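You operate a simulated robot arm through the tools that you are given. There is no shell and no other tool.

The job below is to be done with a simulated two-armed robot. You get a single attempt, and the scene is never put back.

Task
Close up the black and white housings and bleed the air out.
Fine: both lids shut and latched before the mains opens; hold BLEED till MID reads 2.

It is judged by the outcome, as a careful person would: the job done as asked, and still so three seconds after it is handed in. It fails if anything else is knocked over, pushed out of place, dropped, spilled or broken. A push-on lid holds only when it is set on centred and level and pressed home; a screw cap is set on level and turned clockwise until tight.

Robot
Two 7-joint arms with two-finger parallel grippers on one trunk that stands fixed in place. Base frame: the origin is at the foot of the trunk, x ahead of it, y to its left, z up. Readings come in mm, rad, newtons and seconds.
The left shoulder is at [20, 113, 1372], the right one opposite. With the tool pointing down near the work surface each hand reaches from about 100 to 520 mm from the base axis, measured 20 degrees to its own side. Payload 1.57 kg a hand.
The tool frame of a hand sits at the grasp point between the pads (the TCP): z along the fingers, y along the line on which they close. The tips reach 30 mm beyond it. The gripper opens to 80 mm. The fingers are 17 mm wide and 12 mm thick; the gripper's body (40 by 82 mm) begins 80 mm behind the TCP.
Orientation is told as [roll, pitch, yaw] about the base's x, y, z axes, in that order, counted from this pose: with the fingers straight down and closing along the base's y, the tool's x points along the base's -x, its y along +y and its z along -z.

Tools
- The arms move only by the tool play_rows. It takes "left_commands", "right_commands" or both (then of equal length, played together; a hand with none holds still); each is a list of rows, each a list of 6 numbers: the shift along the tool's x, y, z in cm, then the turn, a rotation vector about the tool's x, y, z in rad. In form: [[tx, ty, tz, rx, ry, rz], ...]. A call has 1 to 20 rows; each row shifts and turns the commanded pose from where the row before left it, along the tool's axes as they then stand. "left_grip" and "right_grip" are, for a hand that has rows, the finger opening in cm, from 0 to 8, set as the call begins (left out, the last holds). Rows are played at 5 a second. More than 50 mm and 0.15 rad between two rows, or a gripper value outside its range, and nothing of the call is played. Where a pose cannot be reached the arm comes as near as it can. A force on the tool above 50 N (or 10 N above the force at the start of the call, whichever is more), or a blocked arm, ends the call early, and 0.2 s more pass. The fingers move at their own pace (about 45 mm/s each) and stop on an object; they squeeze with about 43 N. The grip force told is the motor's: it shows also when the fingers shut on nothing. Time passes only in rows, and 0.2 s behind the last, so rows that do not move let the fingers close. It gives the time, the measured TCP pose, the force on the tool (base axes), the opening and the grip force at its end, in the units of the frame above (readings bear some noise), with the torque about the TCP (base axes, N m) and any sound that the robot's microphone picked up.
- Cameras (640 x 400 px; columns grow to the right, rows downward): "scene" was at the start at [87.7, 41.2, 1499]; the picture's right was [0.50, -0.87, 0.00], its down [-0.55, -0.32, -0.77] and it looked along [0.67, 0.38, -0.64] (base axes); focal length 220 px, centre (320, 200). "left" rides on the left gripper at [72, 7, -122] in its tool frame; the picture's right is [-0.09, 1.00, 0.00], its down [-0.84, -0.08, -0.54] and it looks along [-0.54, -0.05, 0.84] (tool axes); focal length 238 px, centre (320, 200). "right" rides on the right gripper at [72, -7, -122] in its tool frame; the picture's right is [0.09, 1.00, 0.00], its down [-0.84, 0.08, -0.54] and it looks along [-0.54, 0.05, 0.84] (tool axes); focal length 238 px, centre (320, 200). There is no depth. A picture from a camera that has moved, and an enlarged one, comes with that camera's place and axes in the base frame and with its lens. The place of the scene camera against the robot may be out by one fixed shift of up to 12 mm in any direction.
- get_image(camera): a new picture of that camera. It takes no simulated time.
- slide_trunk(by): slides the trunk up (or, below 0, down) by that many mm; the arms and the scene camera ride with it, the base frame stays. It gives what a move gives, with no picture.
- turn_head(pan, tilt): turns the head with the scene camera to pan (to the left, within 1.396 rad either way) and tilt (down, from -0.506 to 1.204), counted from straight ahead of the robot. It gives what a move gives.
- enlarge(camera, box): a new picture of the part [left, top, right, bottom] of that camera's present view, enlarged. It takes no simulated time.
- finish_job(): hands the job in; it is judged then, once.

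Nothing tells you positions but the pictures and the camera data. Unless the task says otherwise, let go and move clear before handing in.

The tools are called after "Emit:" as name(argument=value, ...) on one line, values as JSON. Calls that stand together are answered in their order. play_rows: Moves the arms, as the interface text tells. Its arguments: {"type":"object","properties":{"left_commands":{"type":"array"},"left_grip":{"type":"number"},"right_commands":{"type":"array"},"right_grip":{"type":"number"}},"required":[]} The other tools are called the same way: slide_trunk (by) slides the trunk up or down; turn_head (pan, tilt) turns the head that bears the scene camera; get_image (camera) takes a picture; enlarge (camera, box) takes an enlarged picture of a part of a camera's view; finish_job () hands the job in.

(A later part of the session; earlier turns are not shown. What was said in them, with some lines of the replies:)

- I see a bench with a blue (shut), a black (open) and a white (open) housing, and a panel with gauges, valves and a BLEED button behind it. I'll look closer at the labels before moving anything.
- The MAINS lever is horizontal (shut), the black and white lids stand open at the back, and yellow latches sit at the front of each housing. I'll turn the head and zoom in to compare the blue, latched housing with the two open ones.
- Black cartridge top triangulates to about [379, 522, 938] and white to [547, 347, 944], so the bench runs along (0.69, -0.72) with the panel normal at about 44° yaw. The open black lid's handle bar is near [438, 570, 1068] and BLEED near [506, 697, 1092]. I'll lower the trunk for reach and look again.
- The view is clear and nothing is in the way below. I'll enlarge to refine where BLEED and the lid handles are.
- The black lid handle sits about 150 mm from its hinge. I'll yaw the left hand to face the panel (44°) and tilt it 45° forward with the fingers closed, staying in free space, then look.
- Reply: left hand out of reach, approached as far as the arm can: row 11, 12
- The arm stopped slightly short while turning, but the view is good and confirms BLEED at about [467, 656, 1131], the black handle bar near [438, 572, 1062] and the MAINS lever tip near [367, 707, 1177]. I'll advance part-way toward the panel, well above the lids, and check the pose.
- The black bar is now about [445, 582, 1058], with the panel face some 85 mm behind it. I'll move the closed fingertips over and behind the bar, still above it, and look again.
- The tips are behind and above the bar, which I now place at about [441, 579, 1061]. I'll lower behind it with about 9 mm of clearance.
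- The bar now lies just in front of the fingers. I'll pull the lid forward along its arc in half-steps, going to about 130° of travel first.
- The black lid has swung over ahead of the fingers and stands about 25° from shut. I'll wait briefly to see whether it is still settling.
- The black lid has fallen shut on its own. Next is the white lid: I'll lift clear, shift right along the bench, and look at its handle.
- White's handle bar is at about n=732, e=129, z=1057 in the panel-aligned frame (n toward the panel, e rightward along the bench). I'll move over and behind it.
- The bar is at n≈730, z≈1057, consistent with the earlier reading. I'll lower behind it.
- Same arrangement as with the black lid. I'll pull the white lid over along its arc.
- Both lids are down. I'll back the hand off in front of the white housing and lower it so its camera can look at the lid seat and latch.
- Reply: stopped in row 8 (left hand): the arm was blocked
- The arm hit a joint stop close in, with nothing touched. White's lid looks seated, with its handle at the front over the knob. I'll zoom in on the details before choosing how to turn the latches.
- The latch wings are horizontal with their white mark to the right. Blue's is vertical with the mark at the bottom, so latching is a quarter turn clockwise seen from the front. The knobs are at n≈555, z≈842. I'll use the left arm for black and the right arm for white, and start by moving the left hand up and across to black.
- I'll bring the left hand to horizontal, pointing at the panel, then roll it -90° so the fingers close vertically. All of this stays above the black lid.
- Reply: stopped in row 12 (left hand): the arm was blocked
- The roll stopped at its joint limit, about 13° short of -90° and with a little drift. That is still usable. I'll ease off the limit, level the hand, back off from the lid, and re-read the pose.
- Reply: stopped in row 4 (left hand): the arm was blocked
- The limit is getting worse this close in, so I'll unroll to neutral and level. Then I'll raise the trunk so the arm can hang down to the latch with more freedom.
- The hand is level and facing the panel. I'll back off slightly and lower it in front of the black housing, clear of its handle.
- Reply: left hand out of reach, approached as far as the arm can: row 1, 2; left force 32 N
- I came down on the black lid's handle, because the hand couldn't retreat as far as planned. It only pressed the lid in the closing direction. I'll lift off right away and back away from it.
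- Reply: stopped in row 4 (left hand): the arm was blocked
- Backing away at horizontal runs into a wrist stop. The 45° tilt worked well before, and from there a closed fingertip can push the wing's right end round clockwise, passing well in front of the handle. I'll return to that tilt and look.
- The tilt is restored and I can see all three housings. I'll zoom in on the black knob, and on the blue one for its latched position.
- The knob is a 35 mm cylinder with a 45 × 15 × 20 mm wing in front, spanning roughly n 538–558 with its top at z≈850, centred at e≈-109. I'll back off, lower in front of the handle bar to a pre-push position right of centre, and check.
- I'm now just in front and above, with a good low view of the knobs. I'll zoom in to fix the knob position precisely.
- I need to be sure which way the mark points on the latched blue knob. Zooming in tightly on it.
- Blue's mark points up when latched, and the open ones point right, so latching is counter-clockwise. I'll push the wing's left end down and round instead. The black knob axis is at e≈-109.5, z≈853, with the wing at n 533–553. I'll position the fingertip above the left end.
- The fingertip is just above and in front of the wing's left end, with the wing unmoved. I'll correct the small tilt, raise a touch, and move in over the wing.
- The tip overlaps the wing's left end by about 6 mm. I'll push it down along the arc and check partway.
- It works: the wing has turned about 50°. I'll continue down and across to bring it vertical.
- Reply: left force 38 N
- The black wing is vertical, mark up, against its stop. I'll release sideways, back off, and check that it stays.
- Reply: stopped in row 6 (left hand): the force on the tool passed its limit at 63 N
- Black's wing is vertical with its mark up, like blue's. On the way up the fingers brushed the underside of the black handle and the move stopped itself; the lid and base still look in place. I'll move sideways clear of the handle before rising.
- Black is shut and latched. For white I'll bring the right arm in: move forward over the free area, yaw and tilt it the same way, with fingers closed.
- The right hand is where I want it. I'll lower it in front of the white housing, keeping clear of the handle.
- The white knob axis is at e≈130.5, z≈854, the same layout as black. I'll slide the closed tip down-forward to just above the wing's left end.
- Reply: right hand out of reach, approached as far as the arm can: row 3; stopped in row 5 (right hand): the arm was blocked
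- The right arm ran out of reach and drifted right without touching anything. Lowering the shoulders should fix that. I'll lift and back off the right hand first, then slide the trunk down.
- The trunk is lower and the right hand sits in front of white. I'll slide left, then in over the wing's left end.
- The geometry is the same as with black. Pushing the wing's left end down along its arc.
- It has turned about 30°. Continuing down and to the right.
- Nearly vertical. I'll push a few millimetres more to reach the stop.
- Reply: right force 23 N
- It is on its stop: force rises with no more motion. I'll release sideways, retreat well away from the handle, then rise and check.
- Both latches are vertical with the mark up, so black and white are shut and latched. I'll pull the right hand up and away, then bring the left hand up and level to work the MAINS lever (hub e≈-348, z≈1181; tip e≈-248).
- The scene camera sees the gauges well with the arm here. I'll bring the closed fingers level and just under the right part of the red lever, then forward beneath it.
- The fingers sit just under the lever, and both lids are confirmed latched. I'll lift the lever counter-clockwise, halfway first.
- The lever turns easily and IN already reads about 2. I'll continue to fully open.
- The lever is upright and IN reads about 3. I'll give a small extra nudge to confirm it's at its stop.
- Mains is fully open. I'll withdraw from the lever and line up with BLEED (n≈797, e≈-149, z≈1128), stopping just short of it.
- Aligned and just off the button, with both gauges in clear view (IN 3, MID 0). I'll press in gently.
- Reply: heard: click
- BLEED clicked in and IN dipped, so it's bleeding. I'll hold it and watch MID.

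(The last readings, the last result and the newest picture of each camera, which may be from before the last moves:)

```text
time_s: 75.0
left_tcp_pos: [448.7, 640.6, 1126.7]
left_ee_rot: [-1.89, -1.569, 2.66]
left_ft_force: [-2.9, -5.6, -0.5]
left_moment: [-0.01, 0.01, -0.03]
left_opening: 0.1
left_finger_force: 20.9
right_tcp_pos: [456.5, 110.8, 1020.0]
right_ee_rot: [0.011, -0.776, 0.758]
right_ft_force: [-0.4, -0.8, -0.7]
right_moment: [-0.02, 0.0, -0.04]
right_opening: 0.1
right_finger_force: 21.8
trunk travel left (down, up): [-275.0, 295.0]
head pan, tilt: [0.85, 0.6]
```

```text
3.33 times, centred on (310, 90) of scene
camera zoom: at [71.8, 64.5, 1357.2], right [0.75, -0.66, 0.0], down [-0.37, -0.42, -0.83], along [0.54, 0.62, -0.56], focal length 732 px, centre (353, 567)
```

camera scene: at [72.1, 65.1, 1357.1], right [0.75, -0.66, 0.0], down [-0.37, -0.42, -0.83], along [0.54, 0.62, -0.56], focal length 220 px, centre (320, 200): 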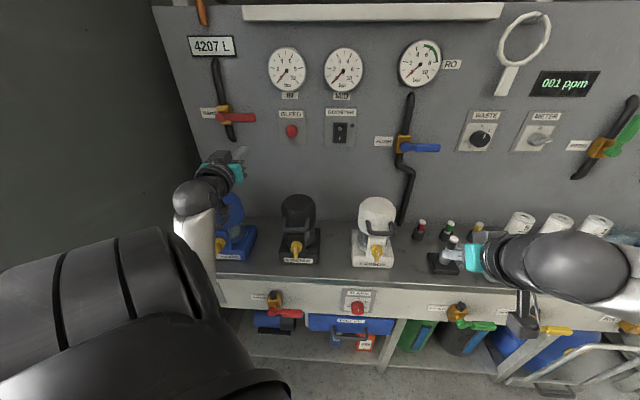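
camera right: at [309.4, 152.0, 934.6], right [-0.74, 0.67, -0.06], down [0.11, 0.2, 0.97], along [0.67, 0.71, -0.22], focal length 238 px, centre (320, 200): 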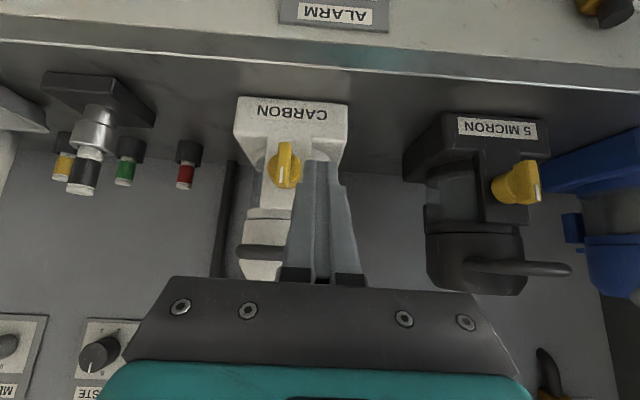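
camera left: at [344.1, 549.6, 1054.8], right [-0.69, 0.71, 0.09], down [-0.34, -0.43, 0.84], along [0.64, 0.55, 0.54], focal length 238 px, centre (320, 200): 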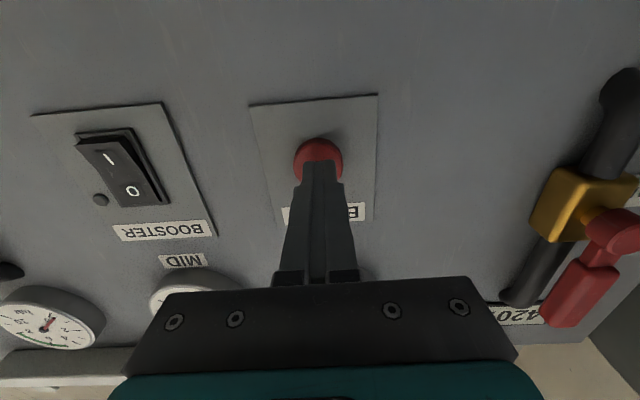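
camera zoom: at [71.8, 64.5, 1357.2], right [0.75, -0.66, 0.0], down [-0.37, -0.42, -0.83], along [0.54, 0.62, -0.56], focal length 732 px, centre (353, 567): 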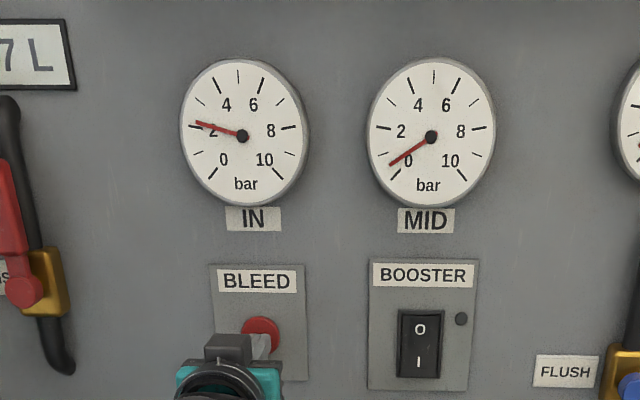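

MID has started to rise, to about 0.3. Holding.

Emit:
play_rows(left_commands=[[0, 0, 0, 0, 0, 0], [0, 0, 0, 0, 0, 0], [0, 0, 0, 0, 0, 0], [0, 0, 0, 0, 0, 0]])

Emit:
enlarge(camera="scene", box=[250, 30, 370, 150])

```text
time_s: 76.0
left_tcp_pos: [450.4, 641.0, 1127.1]
left_ee_rot: [-1.981, -1.568, 2.754]
left_ft_force: [-2.6, -4.2, -0.8]
left_moment: [-0.02, 0.03, 0.01]
left_opening: 0.0
left_finger_force: 21.4
right_tcp_pos: [457.3, 111.0, 1019.3]
right_ee_rot: [0.013, -0.774, 0.757]
right_ft_force: [-0.1, -0.1, 0.0]
right_moment: [0.0, 0.0, 0.01]
right_opening: 0.1
right_finger_force: 21.2
trunk travel left (down, up): [-275.0, 295.0]
head pan, tilt: [0.85, 0.6]
```

```text
3.33 times, centred on (310, 90) of scene
camera zoom: at [71.8, 64.5, 1357.2], right [0.75, -0.66, 0.0], down [-0.37, -0.42, -0.83], along [0.54, 0.62, -0.56], focal length 732 px, centre (353, 567)
```

zoom: 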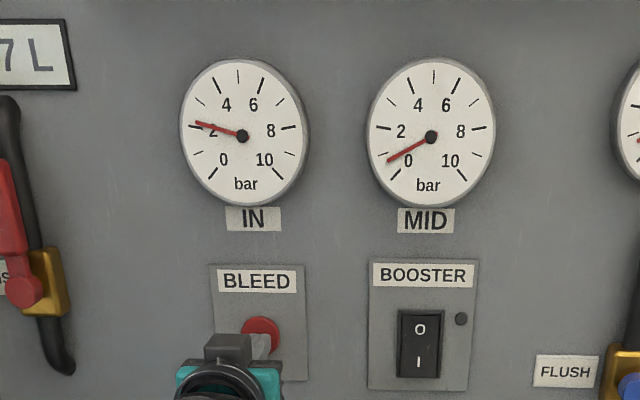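

MID is about 0.5 and climbing at roughly 0.25 per second. I'll hold 3 more seconds.

Emit:
play_rows(left_commands=[[0, 0, 0, 0, 0, 0], [0, 0, 0, 0, 0, 0], [0, 0, 0, 0, 0, 0], [0, 0, 0, 0, 0, 0], [0, 0, 0, 0, 0, 0], [0, 0, 0, 0, 0, 0], [0, 0, 0, 0, 0, 0], [0, 0, 0, 0, 0, 0], [0, 0, 0, 0, 0, 0], [0, 0, 0, 0, 0, 0], [0, 0, 0, 0, 0, 0], [0, 0, 0, 0, 0, 0], [0, 0, 0, 0, 0, 0], [0, 0, 0, 0, 0, 0]])

Emit:
enlarge(camera="scene", box=[250, 30, 370, 150])

```text
time_s: 79.0
left_tcp_pos: [449.2, 640.3, 1127.7]
left_ee_rot: [-2.033, -1.566, 2.803]
left_ft_force: [-3.6, -4.5, -1.1]
left_moment: [-0.06, 0.04, -0.01]
left_opening: 0.1
left_finger_force: 21.6
right_tcp_pos: [457.4, 111.7, 1019.0]
right_ee_rot: [0.011, -0.775, 0.757]
right_ft_force: [-0.8, 0.9, 0.7]
right_moment: [-0.01, 0.02, 0.02]
right_opening: 0.0
right_finger_force: 21.5
trunk travel left (down, up): [-275.0, 295.0]
head pan, tilt: [0.85, 0.6]
```

```text
3.33 times, centred on (310, 90) of scene
camera zoom: at [71.7, 64.5, 1357.2], right [0.75, -0.66, 0.0], down [-0.37, -0.42, -0.83], along [0.54, 0.62, -0.56], focal length 732 px, centre (353, 567)
```

zoom: 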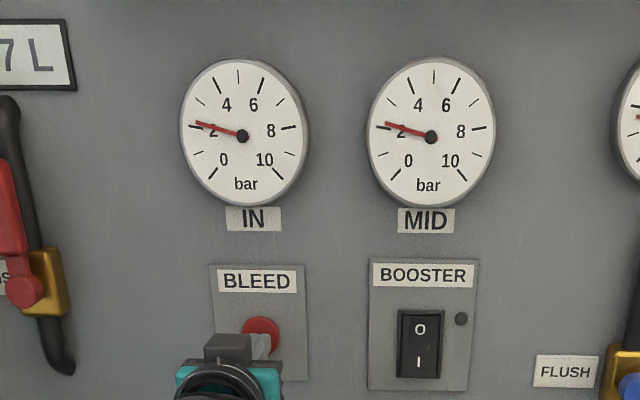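

MID reads 2, level with IN, so I'll release BLEED now and back away.

Emit:
play_rows(left_commands=[[0, 0, -2.5, 0, 0, 0], [0, 0, -4.0, 0, 0, 0], [0, 0, -4.0, 0, 0, 0], [0, 0, -4.0, 0, 0, 0], [0, 0, 0, 0, 0, 0]])

Emit:
get_image(camera="scene")

Emit:
enlarge(camera="scene", box=[190, 20, 440, 160])

Emit:
enlarge(camera="scene", box=[180, 170, 420, 300])

```text
time_s: 80.2
left_tcp_pos: [345.7, 539.1, 1125.7]
left_ee_rot: [-1.68, -1.57, 2.453]
left_ft_force: [-0.4, 0.3, -0.7]
left_moment: [-0.01, 0.01, 0.02]
left_opening: 0.0
left_finger_force: 21.5
right_tcp_pos: [456.3, 110.9, 1019.2]
right_ee_rot: [0.011, -0.775, 0.759]
right_ft_force: [-0.2, 0.0, -0.5]
right_moment: [0.03, -0.01, 0.0]
right_opening: 0.0
right_finger_force: 21.1
trunk travel left (down, up): [-275.0, 295.0]
head pan, tilt: [0.85, 0.6]
```

```text
taken
camera scene: at [72.1, 65.1, 1357.1], right [0.75, -0.66, 0.0], down [-0.37, -0.42, -0.83], along [0.54, 0.62, -0.56], focal length 220 px, centre (320, 200)
```

scene: 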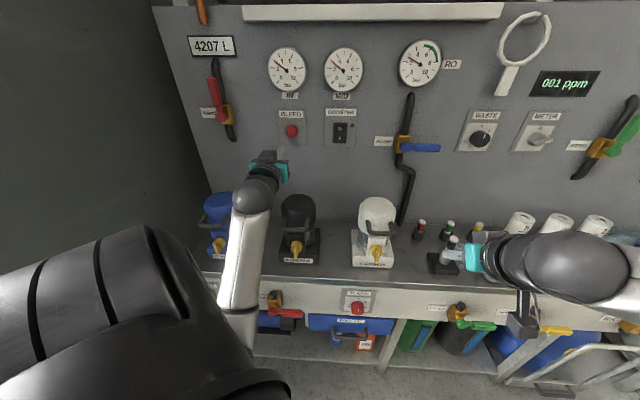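

```text
2.56 times, centred on (315, 90) of scene
camera zoom: at [72.1, 65.1, 1357.1], right [0.75, -0.66, 0.0], down [-0.37, -0.42, -0.83], along [0.54, 0.62, -0.56], focal length 562 px, centre (333, 482)
```

zoom: 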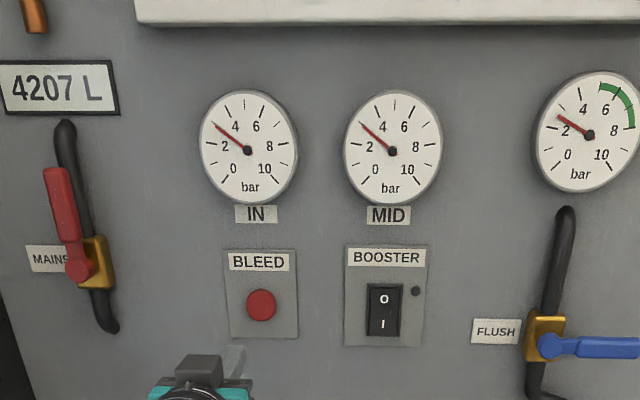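

```text
2.67 times, centred on (300, 235) of scene
camera zoom: at [72.1, 65.1, 1357.1], right [0.75, -0.66, 0.0], down [-0.37, -0.42, -0.83], along [0.54, 0.62, -0.56], focal length 586 px, centre (373, 107)
```

zoom: 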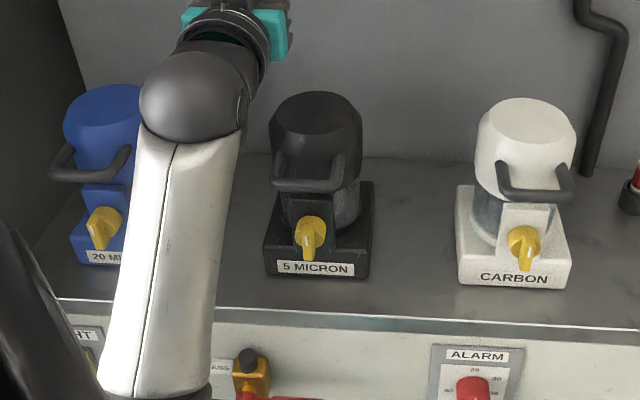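

BLEED is out. IN and MID both read about 3 with the water through, both lids are shut with latches up, and MAINS is open. I'll wait a moment to confirm it is steady before handing in.

Emit:
play_rows(left_commands=[[0, 0, -2.0, 0, 0, 0], [0, 0, 0, 0, 0, 0], [0, 0, 0, 0, 0, 0], [0, 0, 0, 0, 0, 0], [0, 0, 0, 0, 0, 0], [0, 0, 0, 0, 0, 0], [0, 0, 0, 0, 0, 0], [0, 0, 0, 0, 0, 0], [0, 0, 0, 0, 0, 0], [0, 0, 0, 0, 0, 0]])

Emit:
get_image(camera="scene")

Emit:
enlarge(camera="scene", box=[190, 20, 440, 160])

Emit:
get_image(camera="right")

```text
time_s: 82.5
left_tcp_pos: [333.8, 524.3, 1124.8]
left_ee_rot: [-1.844, -1.567, 2.616]
left_ft_force: [-0.2, 0.3, 0.6]
left_moment: [-0.06, 0.02, -0.06]
left_opening: 0.0
left_finger_force: 21.3
right_tcp_pos: [457.7, 111.7, 1020.2]
right_ee_rot: [0.011, -0.774, 0.76]
right_ft_force: [-0.1, -0.2, 0.8]
right_moment: [0.0, -0.01, -0.03]
right_opening: 0.0
right_finger_force: 21.1
trunk travel left (down, up): [-275.0, 295.0]
head pan, tilt: [0.85, 0.6]
```

```text
taken
camera scene: at [72.1, 65.1, 1357.1], right [0.75, -0.66, 0.0], down [-0.37, -0.42, -0.83], along [0.54, 0.62, -0.56], focal length 220 px, centre (320, 200)
```

scene: 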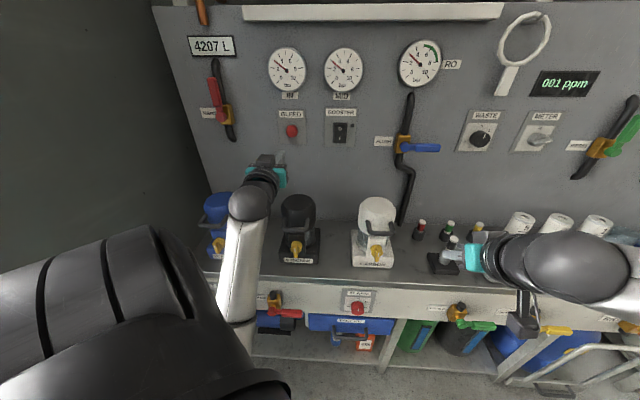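

```text
2.56 times, centred on (315, 90) of scene
camera zoom: at [72.1, 65.1, 1357.1], right [0.75, -0.66, 0.0], down [-0.37, -0.42, -0.83], along [0.54, 0.62, -0.56], focal length 562 px, centre (333, 482)
```

zoom: 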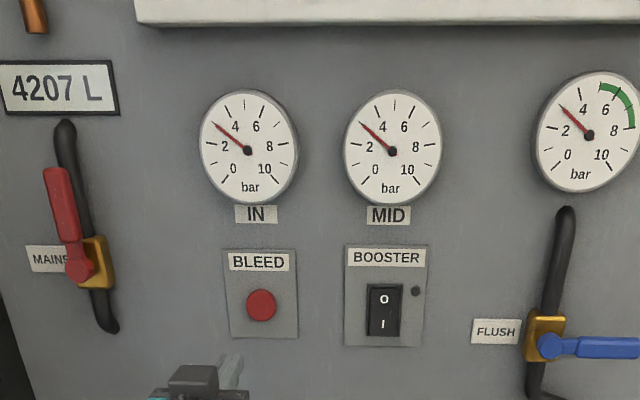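

```text
taken
camera right: at [364.6, 11.4, 1055.7], right [-0.74, 0.67, -0.06], down [0.11, 0.2, 0.97], along [0.67, 0.71, -0.22], focal length 238 px, centre (320, 200)
```

right: 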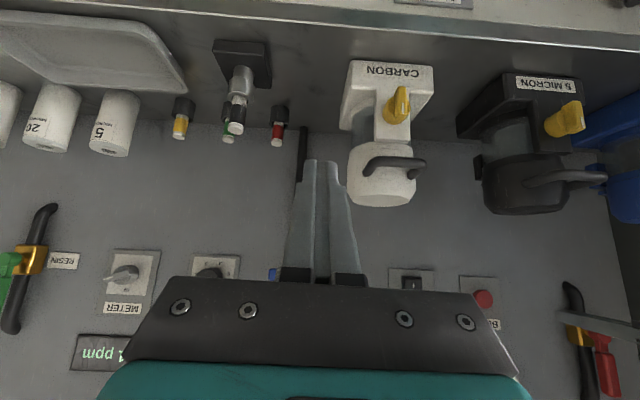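

Everything is steady. Both lids are shut and latched, MAINS is open, BLEED was held until MID reached 2 and is now released, the hands are clear, and nothing else has moved. I'm handing the job in.

Emit:
finish_job()

```text
The job is handed in.
```

The black and white housings are shut and latched, and the air is bled out. I opened the mains only after both latches were turned. I held BLEED until MID read about 2, then let it go.

- **Readings:** just before handing in, IN and MID both read about 3 bar and RO had risen too. All were steady over the last couple of seconds, and I saw no leaks.
- **Latches:** both yellow wings now stand upright with the mark up, matching the blue housing, which was already latched.
- **Contacts:** the left hand pressed down on the black lid's handle once before that lid was latched. Once it was latched, the hand also caught the handle from below, and the 63 N reading stopped the move. The lid, latch and base showed no shift afterwards.
- **Everything else:** I didn't touch BOOSTER, FLUSH or the other valves, and nothing on the bench moved. Both hands are clear.
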